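You operate a simulated robot arm through the tools that you are given. There is no shell and no other tool. Be economical: measure what you need, move in short steps, check, and stop when the job is done.

You run a simulated robot arm. Do the job below in one go: nothing can be reset, and whatever is moved stays where it is left.

TASK
Take the nozzle that says "1.0" from the middle of the paint bench and leave it on the blue panel there.

The check looks at the end state, three seconds after you hand in, the way a careful person would. Anything else that was tipped, shoved, dropped, spilled or broken makes it a failure.

THE ROBOT
A 6-joint arm with a two-finger parallel gripper, fixed in place. Base frame: the origin is at the foot of the arm, x ahead of it, y to its left, z up; the work surface is at about z = 0.88. Lengths are in m, angles in rad, forces in N, time in s.
With the tool pointing down near the work surface it reaches from about 0.26 to 0.66 m from the base axis. Its first joint turns from -1.152 to 1.152 rad. Payload 2.9 kg.
The tool frame sits at the grasp point between the pads (the TCP): z along the fingers, y along the line on which they close. The tips reach 0.03 m beyond it. The gripper opens to 0.11 m. The fingers are 0.02 m wide and 0.01 m thick; the gripper's body (0.048 by 0.112 m) begins 0.055 m behind the TCP.
Orientation is that of the tool frame in the base frame, as [roll, pitch, yaw] about the fixed x, y, z axes, in that order (R = Rz(yaw) Ry(pitch) Rx(roll)). With the fingers straight down and closing along the base's y, the tool's x points along the base's -x, its y along +y and its z along -z.

THE INTERFACE
- The arm moves only by the tool arm_command. Its argument "targets" is text: rows parted by semicolons, each of 7 numbers parted by spaces: the shift along the tool's x, y, z in m, then the turn, a rotation vector about the tool's x, y, z in rad, then the opening, from 0 (shut) to 1 (fully open). In form: dx dy dz ax ay az jaw; .... A call has 1 to 8 rows; each row shifts and turns the commanded pose from where the row before left it, along the tool's axes as they then stand. Rows are played at 5 a second. More than 0.05 m and 0.15 rad between two rows, or a gripper value outside its range, and nothing of the call is played. A pose out of reach is approached as far as the arm can. The call stops where the force on the tool passes 40 N (or 10 N more than at its start, if that is more) or the arm is blocked; 0.2 s more then pass. Each finger travels about 0.108 m/s and halts on what it meets, pressing with about 37 N; the grip force reading is that of the motor and also rises with nothing between the fingers. The clock runs only during rows and for 0.2 s after the last one: add rows that do not move to give the fingers time. It gives the time, the measured TCP pose, the force on the tool (base axes), the opening and the grip force at its end, in the units of the frame above (readings bear some noise), and new pictures: "views" is both (left out), scene, wrist or none.
- Cameras (640 x 400 px; columns grow to the right, rows downward): "scene" is fixed at [0.0977, 0.454, 1.3878]; the picture's right is [-0.51, -0.86, 0.00], its down [-0.47, 0.28, -0.84] and it looks along [0.72, -0.43, -0.54] (base axes); focal length 368 px, centre (320, 200). "wrist" rides on the gripper at [0.072, 0.017, -0.103] in the tool frame; the picture's right is [-0.23, 0.97, 0.00], its down [-0.76, -0.18, -0.62] and it looks along [-0.61, -0.14, 0.78] (tool axes); focal length 222 px, centre (320, 200). There is no depth. A picture from a camera that has moved, and an enlarged one, comes with that camera's place and axes in the base frame and with its lens.
- close_up(camera, box): a new picture of the part [left, top, right, bottom] of that camera's present view, enlarged. It takes no simulated time.
- close_job(): hands the job in; it is judged then, once.

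Go step by step. Nothing tells you positions but the pictures and the camera data: compare them with the known pose of the tool, close in by small moves and look again before you grip or let go. The budget is 90 turns and 170 pictures, counting those below and the enlarged ones. Unless the task says otherwise, let go and move clear before handing in, and close with one line.

The tools are called by a JSON object that holds its "fn" and its "kwargs". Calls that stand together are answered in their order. arm_command: Moves the arm, as the interface text tells. Its arguments: {"type":"object","properties":{"targets":{"type":"string"},"views":{"type":"string","enum":["both","scene","wrist","none"]}},"required":["targets"]} The other tools are called the same way: close_up (camera, box) takes an enlarged picture of a part of a camera's view; close_job () hands the job in.

At the start:

```text
time: 0.0
eef_pos: [0.4326, 0.2776, 1.0992]
tcp_rot: [3.141, 0.0, -3.141]
ft_force: [-0.3, -0.7, 0.2]
gripper_width: 0.1099
grasp_force: 0.0
```

scene: 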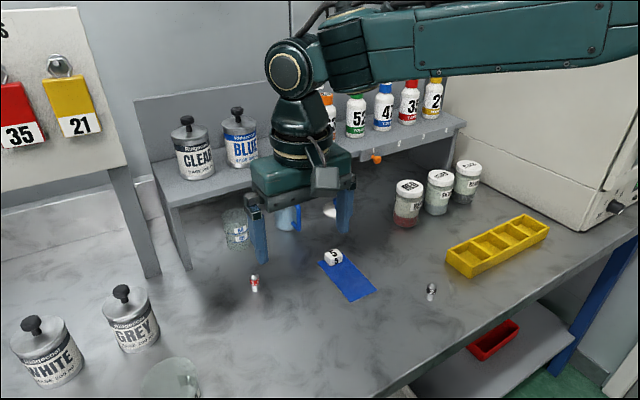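
wrist: 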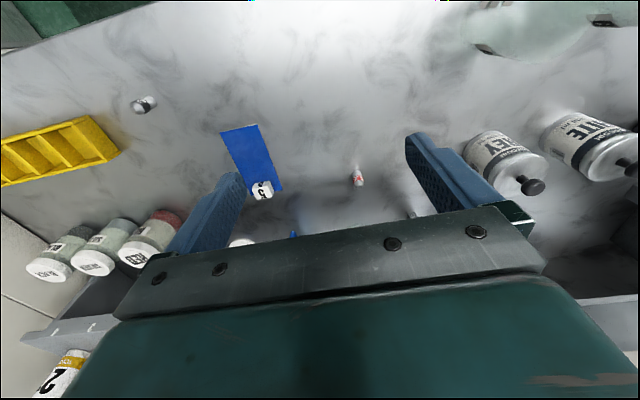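

I see small nozzle-like items on the bench: a red-white one, a dark one, and a white block on the blue panel. I will enlarge them to read the labels.

{"fn": "close_up", "kwargs": {"camera": "scene", "box": [230, 200, 390, 310]}}

{"fn": "close_up", "kwargs": {"camera": "scene", "box": [400, 265, 464, 305]}}

{"fn": "close_up", "kwargs": {"camera": "wrist", "box": [200, 110, 400, 250]}}

{"fn": "close_up", "kwargs": {"camera": "wrist", "box": [112, 80, 176, 120]}}

```text
3.64 times, centred on (310, 255) of scene
camera zoom: at [0.0977, 0.454, 1.3878], right [-0.51, -0.86, 0.0], down [-0.47, 0.28, -0.84], along [0.72, -0.43, -0.54], focal length 1337 px, centre (356, 0)
```

zoom: 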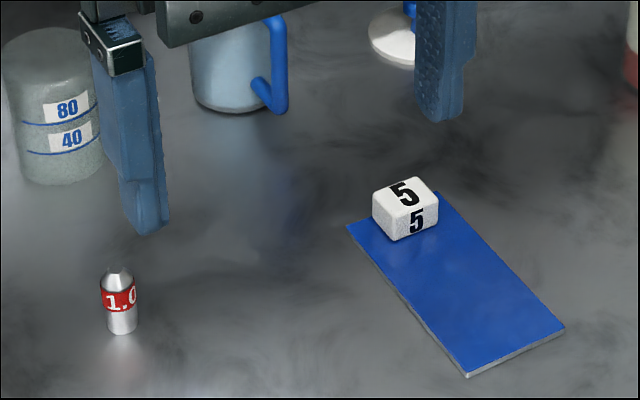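

```text
10.00 times, centred on (432, 285) of scene
camera zoom: at [0.0977, 0.454, 1.3878], right [-0.51, -0.86, 0.0], down [-0.47, 0.28, -0.84], along [0.72, -0.43, -0.54], focal length 3676 px, centre (-800, -650)
```

zoom: 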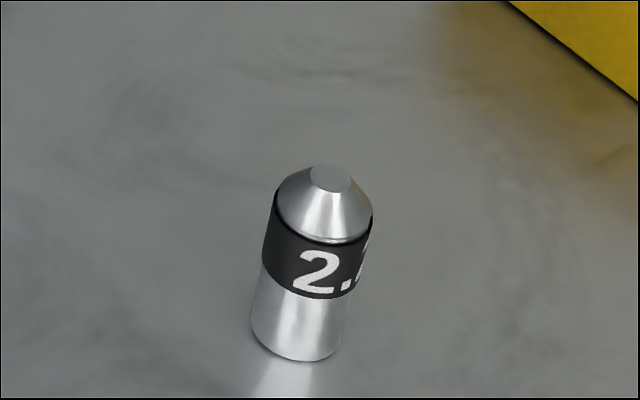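

```text
2.86 times, centred on (300, 180) of wrist
camera zoom: at [0.36, 0.2947, 1.2026], right [0.23, 0.97, 0.0], down [0.76, -0.18, 0.62], along [0.61, -0.14, -0.78], focal length 635 px, centre (377, 257)
```

zoom: 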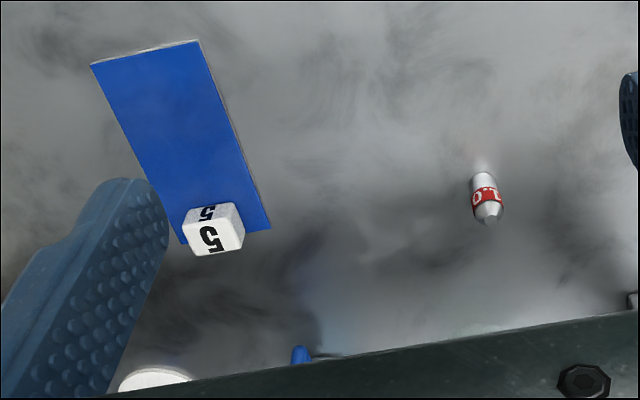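

```text
10.00 times, centred on (144, 100) of wrist
camera zoom: at [0.36, 0.2947, 1.2026], right [0.23, 0.97, 0.0], down [0.76, -0.18, 0.62], along [0.61, -0.14, -0.78], focal length 2221 px, centre (2080, 1200)
```

zoom: 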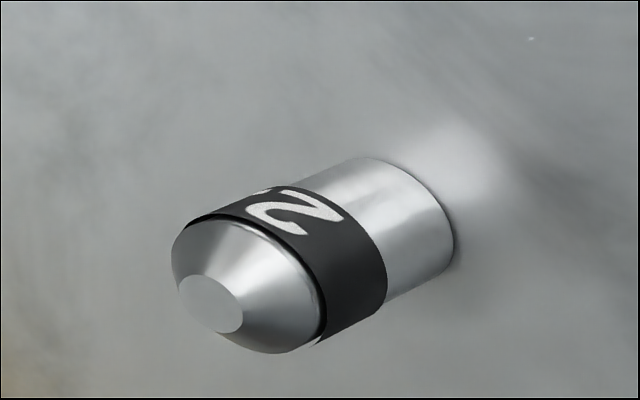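

The nozzle marked "1.0" (red band) stands upright at about (0.570, 0.311) and is roughly 0.04 tall. The blue panel spans x 0.453–0.572 and y 0.118–0.177, with the "5" block at its far end. I'll move above the nozzle first.

{"fn": "arm_command", "kwargs": {"targets": "-0.035 0.009 0.02 0 0 0 0.6; -0.035 0.009 0.02 0 0 0 0.6; -0.035 0.008 0.03 0 0 0 0.6; -0.0325 0.007 0.03 0 0 0 0.6; 0 0 0 0 0 0 0.6; 0 0 0 0 0 0 0.6"}}

```text
time: 1.4
eef_pos: [0.5693, 0.3111, 0.997]
tcp_rot: [3.141, 0.002, 3.141]
ft_force: [0.0, -0.4, -0.1]
gripper_width: 0.066
grasp_force: 0.1
camera wrist: at [0.4971, 0.328, 1.0998], right [0.23, 0.97, 0.0], down [0.76, -0.18, 0.62], along [0.61, -0.14, -0.78], focal length 222 px, centre (320, 200)
```

scene: 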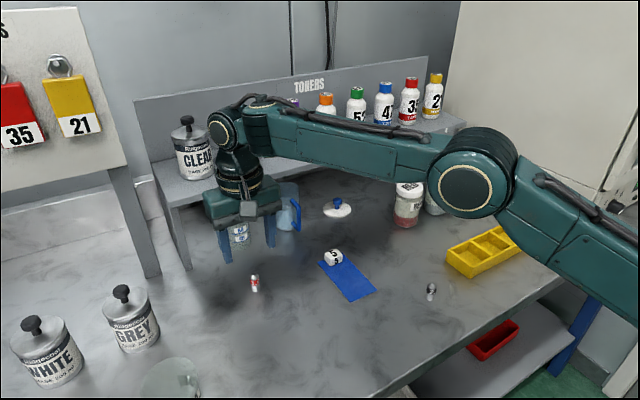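
wrist: 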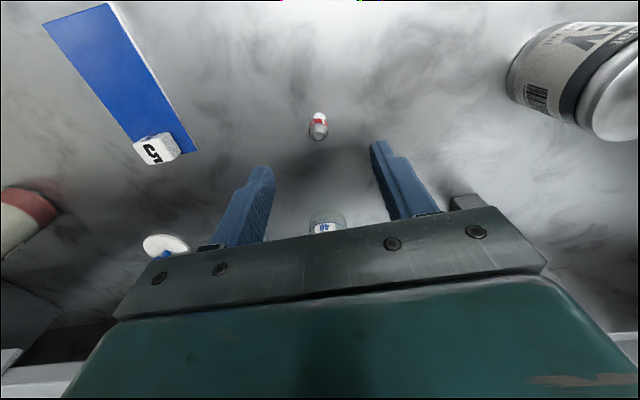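

The nozzle now measures (0.569, 0.311), in line with the TCP. I'll go down between the fingers and look again before gripping.

{"fn": "arm_command", "kwargs": {"targets": "0 0 0.025 0 0 0 0.5; 0 0 0.02 0 0 0 0.5; 0 0 0.02 0 0 0 0.5; 0 0 0.015 0 0 0 0.5; 0 0 0 0 0 0 0.5"}}

{"fn": "close_up", "kwargs": {"camera": "scene", "box": [190, 210, 318, 310]}}

```text
time: 2.6
eef_pos: [0.5709, 0.3104, 0.9177]
tcp_rot: [3.14, 0.0, 3.141]
ft_force: [0.3, -0.4, 0.7]
gripper_width: 0.055
grasp_force: 0.0
camera wrist: at [0.4977, 0.3272, 1.0217], right [0.23, 0.97, 0.0], down [0.76, -0.18, 0.62], along [0.61, -0.14, -0.78], focal length 222 px, centre (320, 200)
```

scene: 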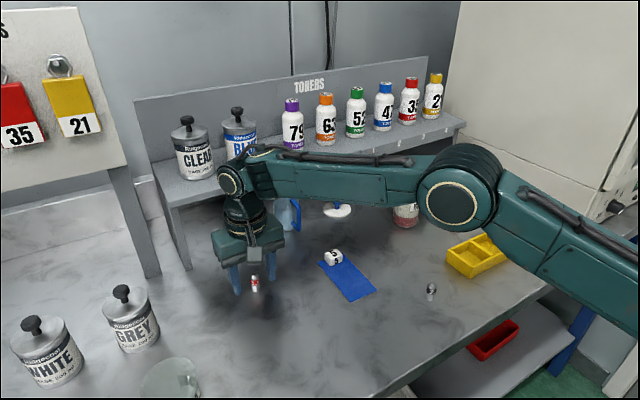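
wrist: 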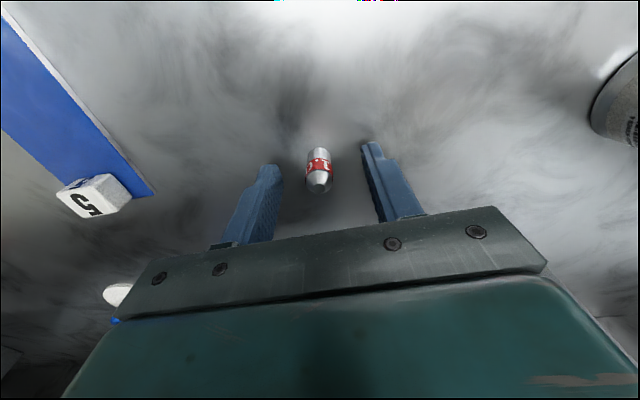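

```text
4.00 times, centred on (254, 260) of scene
camera zoom: at [0.0978, 0.454, 1.3878], right [-0.51, -0.86, 0.0], down [-0.47, 0.28, -0.84], along [0.72, -0.43, -0.54], focal length 1471 px, centre (584, -40)
```

zoom: 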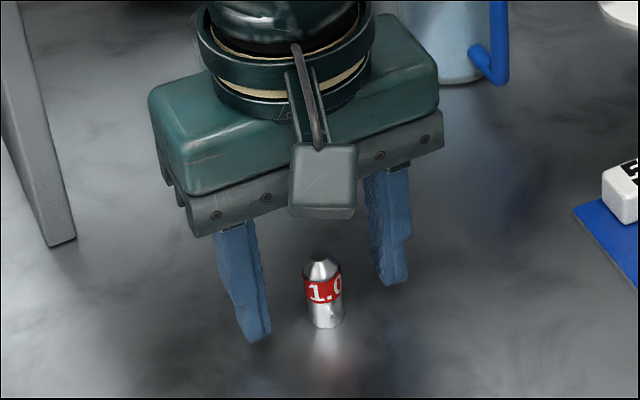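

The nozzle sits between the fingers. I'll lower 3 mm and close.

{"fn": "arm_command", "kwargs": {"targets": "0 0 0.003 0 0 0 0.5; 0 0 0 0 0 0 0.3; 0 0 0 0 0 0 0.15; 0 0 0 0 0 0 0.05; 0 0 0 0 0 0 0.05; 0 0 0 0 0 0 0.05"}}

{"fn": "close_up", "kwargs": {"camera": "scene", "box": [190, 210, 318, 310]}}

```text
time: 4.0
eef_pos: [0.5692, 0.3114, 0.9153]
tcp_rot: [-3.142, 0.001, 3.142]
ft_force: [-0.7, 0.4, -0.8]
gripper_width: 0.0143
grasp_force: 36.8
camera wrist: at [0.4975, 0.3275, 1.019], right [0.23, 0.97, 0.0], down [0.76, -0.18, 0.62], along [0.61, -0.14, -0.78], focal length 222 px, centre (320, 200)
```

scene: 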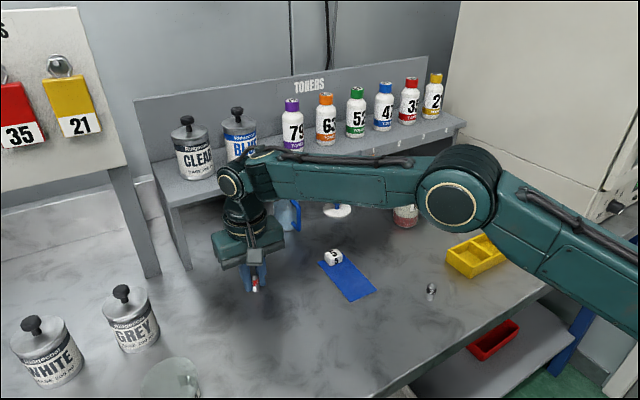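
wrist: 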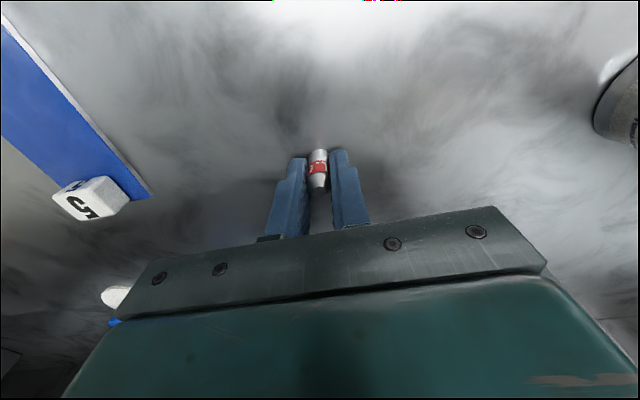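

```text
4.00 times, centred on (254, 260) of scene
camera zoom: at [0.0978, 0.454, 1.3878], right [-0.51, -0.86, 0.0], down [-0.47, 0.28, -0.84], along [0.72, -0.43, -0.54], focal length 1471 px, centre (584, -40)
```

zoom: 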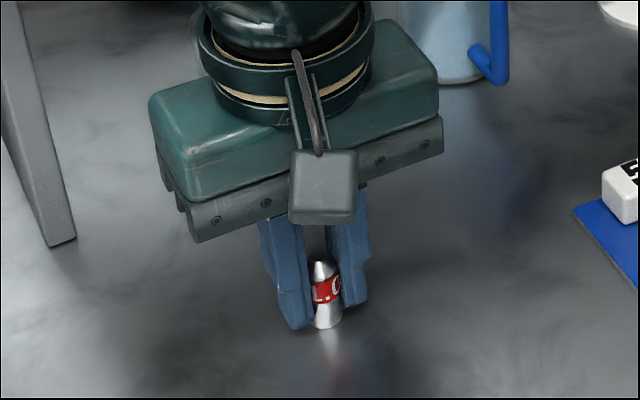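

The grip holds at 14 mm. I'll lift it and check.

{"fn": "arm_command", "kwargs": {"targets": "0 0 -0.015 0 0 0 0.05; 0 0 -0.025 0 0 0 0.05; 0 0 -0.03 0 0 0 0.05; 0 0 0 0 0 0 0.05"}}

{"fn": "close_up", "kwargs": {"camera": "wrist", "box": [256, 130, 384, 210]}}

```text
time: 5.0
eef_pos: [0.568, 0.3138, 0.9852]
tcp_rot: [3.141, -0.001, -3.141]
ft_force: [-0.5, -0.2, -0.3]
gripper_width: 0.0147
grasp_force: 36.9
camera wrist: at [0.4953, 0.3298, 1.0885], right [0.23, 0.97, 0.0], down [0.76, -0.18, 0.62], along [0.61, -0.14, -0.78], focal length 222 px, centre (320, 200)
```

scene: 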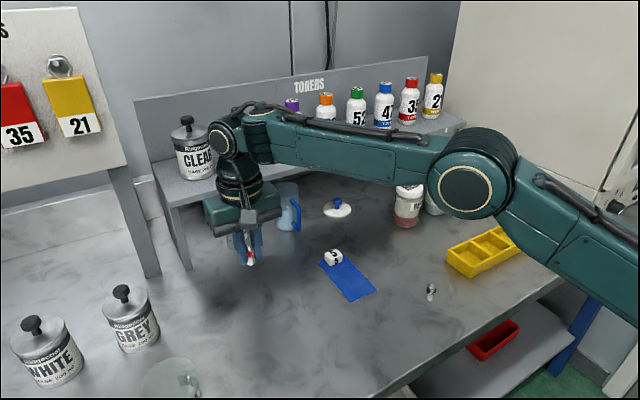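
wrist: 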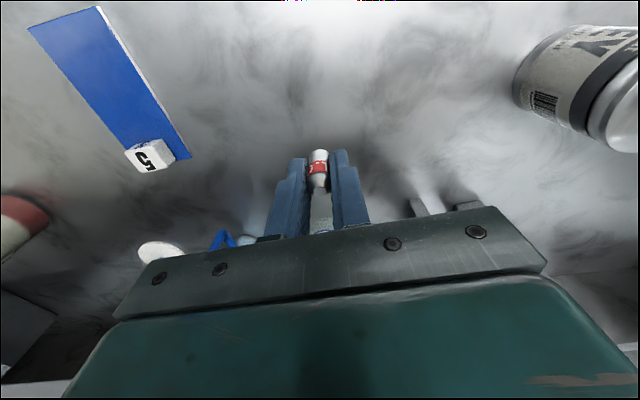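

```text
5.00 times, centred on (320, 170) of wrist
camera zoom: at [0.4953, 0.3298, 1.0885], right [0.23, 0.97, 0.0], down [0.76, -0.18, 0.62], along [0.61, -0.14, -0.78], focal length 1111 px, centre (320, 350)
```

zoom: 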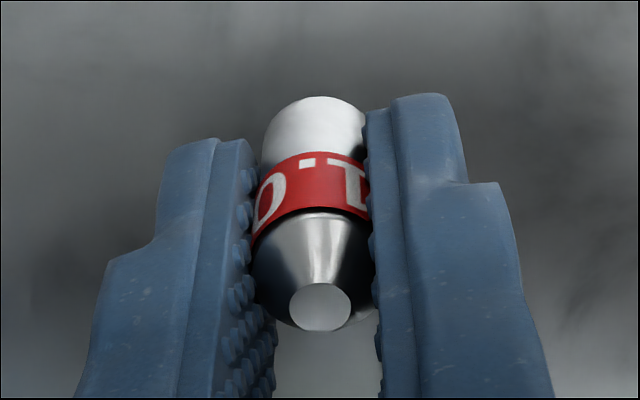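

The nozzle is held upright. Next I'll move it above the free part of the blue panel, near (0.490, 0.148).

{"fn": "arm_command", "kwargs": {"targets": "0.01 -0.02 -0.01 0 0 0 0.05; 0.014 -0.03 0 0 0 0 0.05; 0.014 -0.03 0 0 0 0 0.05; 0.014 -0.03 0 0 0 0 0.05; 0.014 -0.03 0 0 0 0 0.05; 0.012 -0.023 0 0 0 0 0.05; 0 0 0 0 0 0 0.05; 0 0 0 0 0 0 0.05"}}

{"fn": "close_up", "kwargs": {"camera": "scene", "box": [270, 210, 430, 310]}}

```text
time: 6.8
eef_pos: [0.4936, 0.1481, 0.9981]
tcp_rot: [-3.141, 0.001, 3.141]
ft_force: [0.0, 0.5, -0.1]
gripper_width: 0.0145
grasp_force: 37.0
camera wrist: at [0.4203, 0.1649, 1.1018], right [0.23, 0.97, 0.0], down [0.76, -0.18, 0.62], along [0.61, -0.14, -0.78], focal length 222 px, centre (320, 200)
```

scene: 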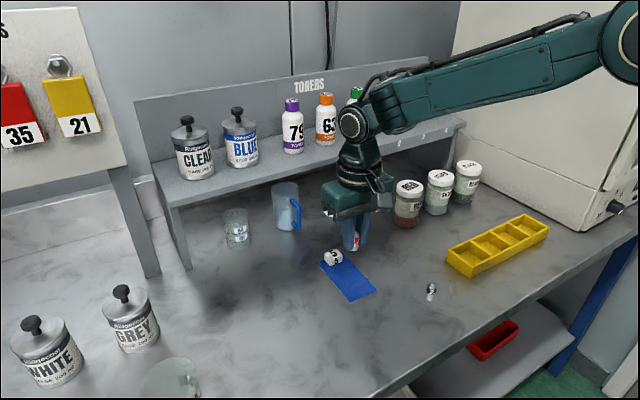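
wrist: 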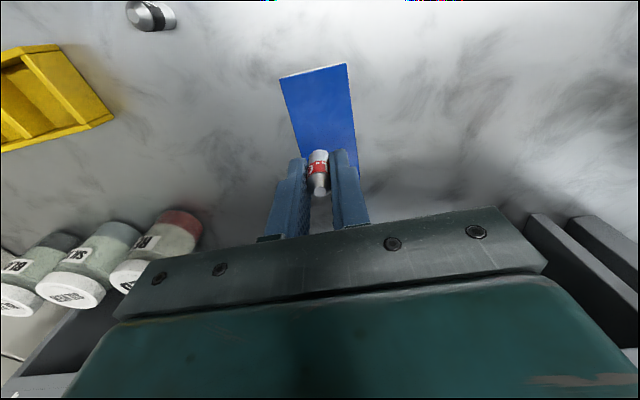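

```text
4.00 times, centred on (350, 260) of scene
camera zoom: at [0.0978, 0.454, 1.3878], right [-0.51, -0.86, 0.0], down [-0.47, 0.28, -0.84], along [0.72, -0.43, -0.54], focal length 1471 px, centre (200, -40)
```

zoom: 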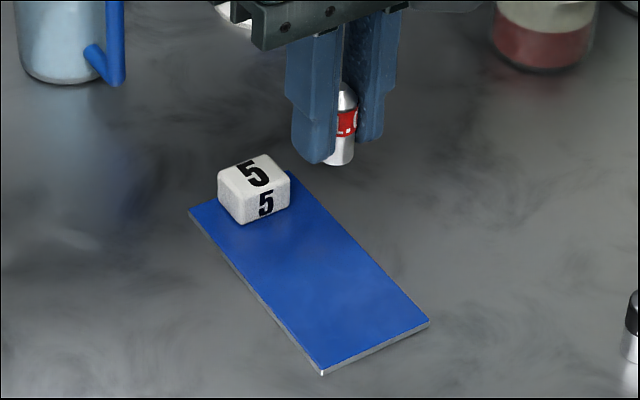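

The nozzle is over the free part of the panel. I'll shift it to x≈0.487 and go down most of the way.

{"fn": "arm_command", "kwargs": {"targets": "0.007 0 0.02 0 0 0 0.05; 0 0 0.02 0 0 0 0.05; 0 0 0.02 0 0 0 0.05; 0 0 0.01 0 0 0 0.05; 0 0 0 0 0 0 0.05"}}

{"fn": "close_up", "kwargs": {"camera": "scene", "box": [270, 210, 430, 310]}}

```text
time: 8.0
eef_pos: [0.4873, 0.1483, 0.924]
tcp_rot: [3.141, -0.001, 3.141]
ft_force: [-0.1, 0.9, -0.5]
gripper_width: 0.0147
grasp_force: 37.4
camera wrist: at [0.4145, 0.1648, 1.0283], right [0.23, 0.97, 0.0], down [0.76, -0.18, 0.62], along [0.61, -0.14, -0.78], focal length 222 px, centre (320, 200)
```

scene: 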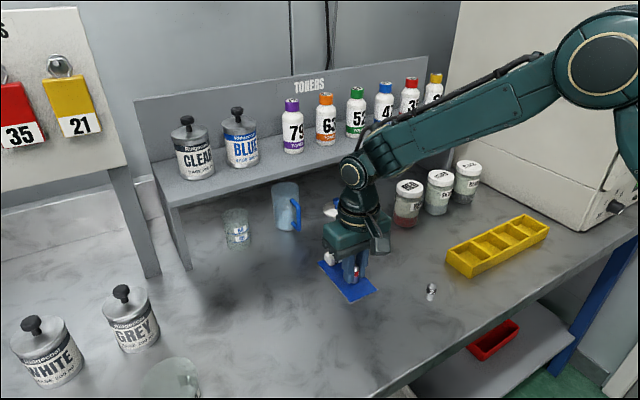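
wrist: 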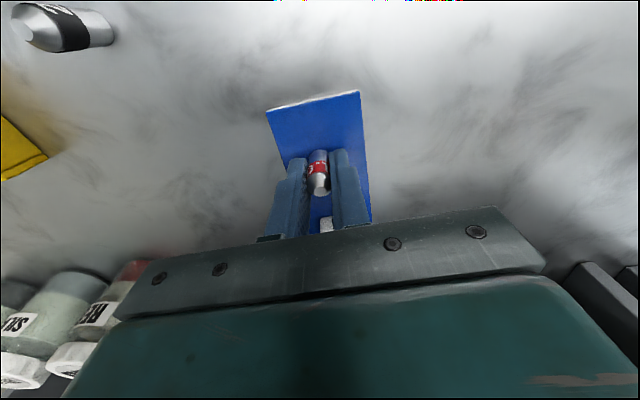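

```text
4.00 times, centred on (350, 260) of scene
camera zoom: at [0.0978, 0.454, 1.3878], right [-0.51, -0.86, 0.0], down [-0.47, 0.28, -0.84], along [0.72, -0.43, -0.54], focal length 1471 px, centre (200, -40)
```

zoom: 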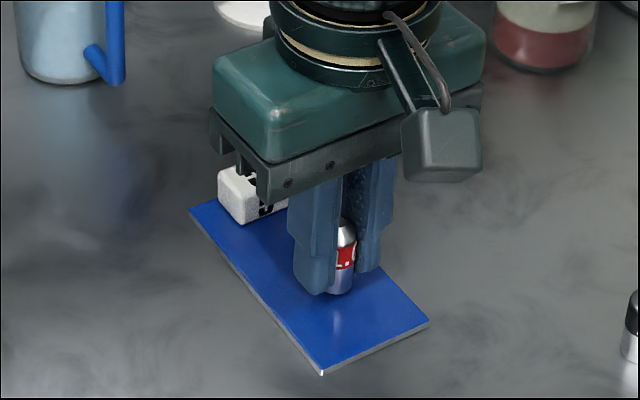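

It is close to the panel now. I'll lower in millimetre steps, reading the vertical force.

{"fn": "arm_command", "kwargs": {"targets": "0 0 0.001 0 0 0 0.05; 0 0 0.001 0 0 0 0.05; 0 0 0 0 0 0 0.05", "views": "none"}}

```text
time: 8.8
eef_pos: [0.4873, 0.148, 0.925]
tcp_rot: [-3.141, -0.001, -3.141]
ft_force: [0.9, -0.2, -0.4]
gripper_width: 0.0143
grasp_force: 36.6
```

No contact yet, so I'll continue down.

{"fn": "arm_command", "kwargs": {"targets": "0 0 0.001 0 0 0 0.05; 0 0 0.001 0 0 0 0.05; 0 0 0 0 0 0 0.05", "views": "none"}}

```text
time: 9.6
eef_pos: [0.4857, 0.1477, 0.9214]
tcp_rot: [-3.141, -0.002, -3.142]
ft_force: [0.7, 0.3, -0.1]
gripper_width: 0.0143
grasp_force: 36.9
```

{"fn": "arm_command", "kwargs": {"targets": "0 0 0.001 0 0 0 0.05; 0 0 0 0 0 0 0.05; 0 0 0 0 0 0 0.05", "views": "none"}}

{"fn": "close_up", "kwargs": {"camera": "scene", "box": [326, 250, 390, 290]}}

```text
time: 10.4
eef_pos: [0.4855, 0.1477, 0.9202]
tcp_rot: [3.141, 0.001, -3.141]
ft_force: [0.5, 0.0, 0.2]
gripper_width: 0.0146
grasp_force: 36.8
```

```text
10.00 times, centred on (358, 270) of scene
camera zoom: at [0.0978, 0.454, 1.3878], right [-0.51, -0.86, 0.0], down [-0.47, 0.28, -0.84], along [0.72, -0.43, -0.54], focal length 3676 px, centre (-60, -500)
```

zoom: 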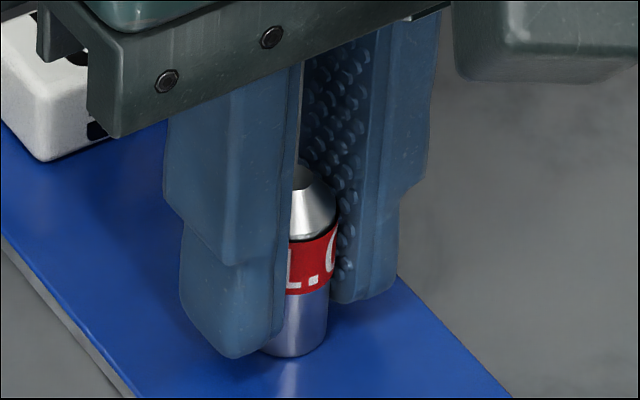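

I see no clear contact yet, with the bottom very close to the panel. I'll step down one millimetre at a time.

{"fn": "arm_command", "kwargs": {"targets": "0 0 0.001 0 0 0 0.05; 0 0 0 0 0 0 0.05; 0 0 0 0 0 0 0.05", "views": "none"}}

```text
time: 11.2
eef_pos: [0.4848, 0.147, 0.9206]
tcp_rot: [3.141, 0.001, 3.142]
ft_force: [-0.2, -1.8, 6.8]
gripper_width: 0.0145
grasp_force: 36.6
```

The vertical force rose to 6.8 N, so it has touched down. I'll release gently.

{"fn": "arm_command", "kwargs": {"targets": "0 0 0 0 0 0 0.16; 0 0 0 0 0 0 0.2; 0 0 0 0 0 0 0.3; 0 0 0 0 0 0 0.4; 0 0 0 0 0 0 0.4"}}

{"fn": "close_up", "kwargs": {"camera": "scene", "box": [310, 240, 390, 290]}}

```text
time: 12.4
eef_pos: [0.4852, 0.1469, 0.9216]
tcp_rot: [-3.141, 0.0, -3.14]
ft_force: [0.1, 0.0, -0.1]
gripper_width: 0.0437
grasp_force: 0.1
camera wrist: at [0.4128, 0.1647, 1.0236], right [0.23, 0.97, 0.0], down [0.76, -0.18, 0.62], along [0.61, -0.14, -0.78], focal length 222 px, centre (320, 200)
```

scene: 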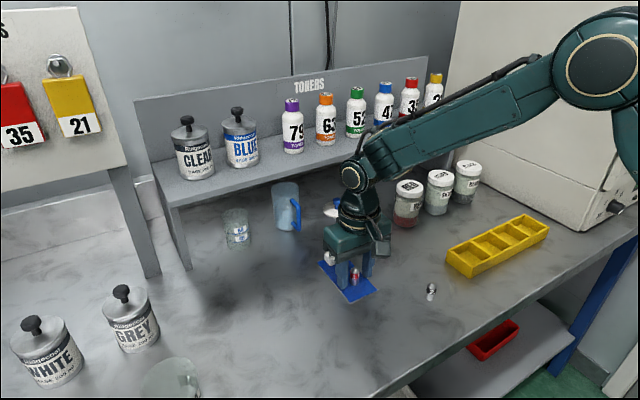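
wrist: 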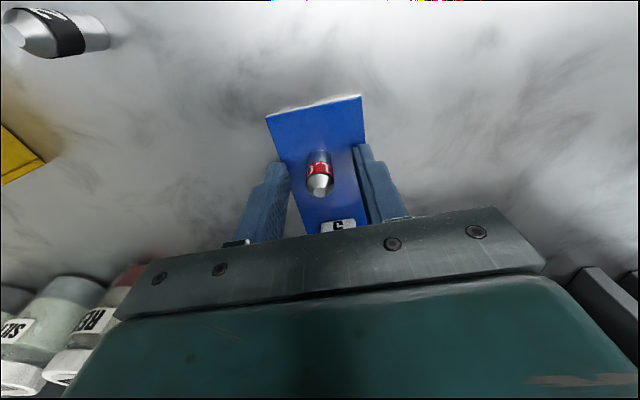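

```text
8.00 times, centred on (350, 265) of scene
camera zoom: at [0.0977, 0.454, 1.3878], right [-0.51, -0.86, 0.0], down [-0.47, 0.28, -0.84], along [0.72, -0.43, -0.54], focal length 2941 px, centre (80, -320)
```

zoom: 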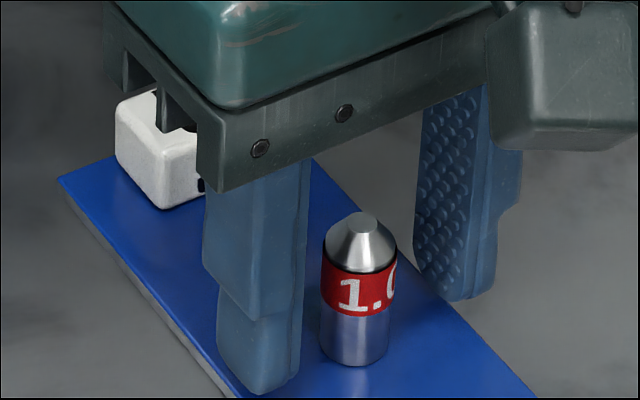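

The nozzle stands upright on the panel with the fingers clear. I'll retreat straight up.

{"fn": "arm_command", "kwargs": {"targets": "0 0 -0.01 0 0 0 0.4; 0 0 -0.03 0 0 0 0.4; 0 0 -0.04 0 0 0 0.4; 0 0 -0.04 0 0 0 0.4; 0 0 -0.04 0 0 0 0.4; 0 0 0 0 0 0 0.4"}}

{"fn": "close_up", "kwargs": {"camera": "scene", "box": [290, 230, 402, 310]}}

```text
time: 13.8
eef_pos: [0.4852, 0.1461, 1.0788]
tcp_rot: [3.14, 0.0, -3.141]
ft_force: [-0.8, 0.0, -1.0]
gripper_width: 0.044
grasp_force: 0.0
camera wrist: at [0.4141, 0.1625, 1.1824], right [0.23, 0.97, 0.0], down [0.76, -0.18, 0.62], along [0.61, -0.14, -0.78], focal length 222 px, centre (320, 200)
```

scene: 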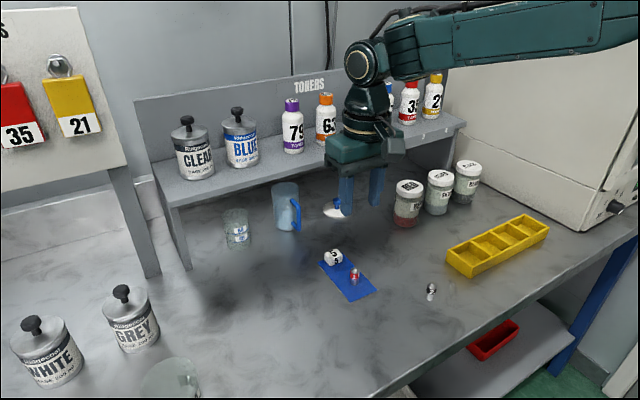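
wrist: 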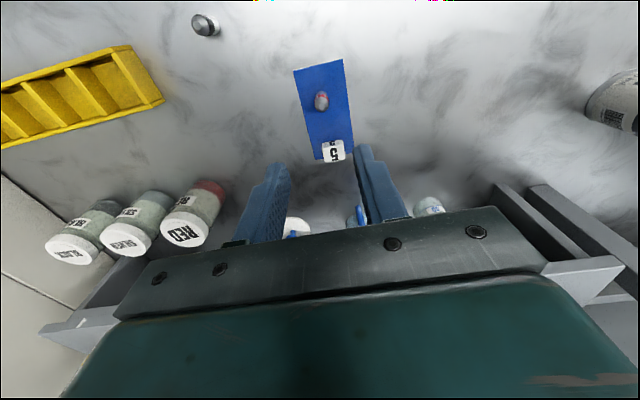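

```text
5.00 times, centred on (346, 270) of scene
camera zoom: at [0.0977, 0.454, 1.3878], right [-0.51, -0.86, 0.0], down [-0.47, 0.28, -0.84], along [0.72, -0.43, -0.54], focal length 1838 px, centre (190, -150)
```

zoom: 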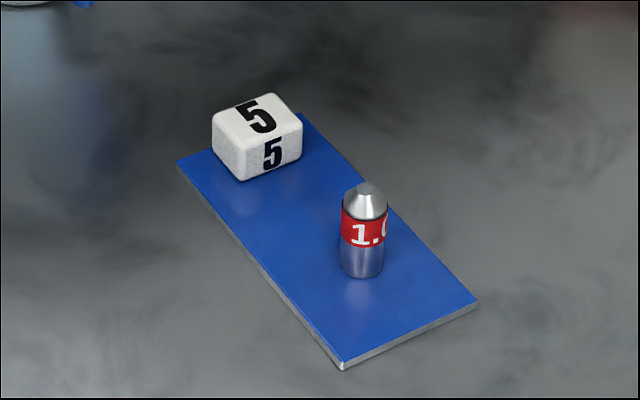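

The 1.0 nozzle stands on the blue panel, the "5" block has not moved, and the arm is clear, so I'm handing in.

{"fn": "close_job", "kwargs": {}}

```text
The job is handed in.
```

The "1.0" nozzle is standing upright on the blue panel, nothing else appears to have been moved, and the job is handed in.
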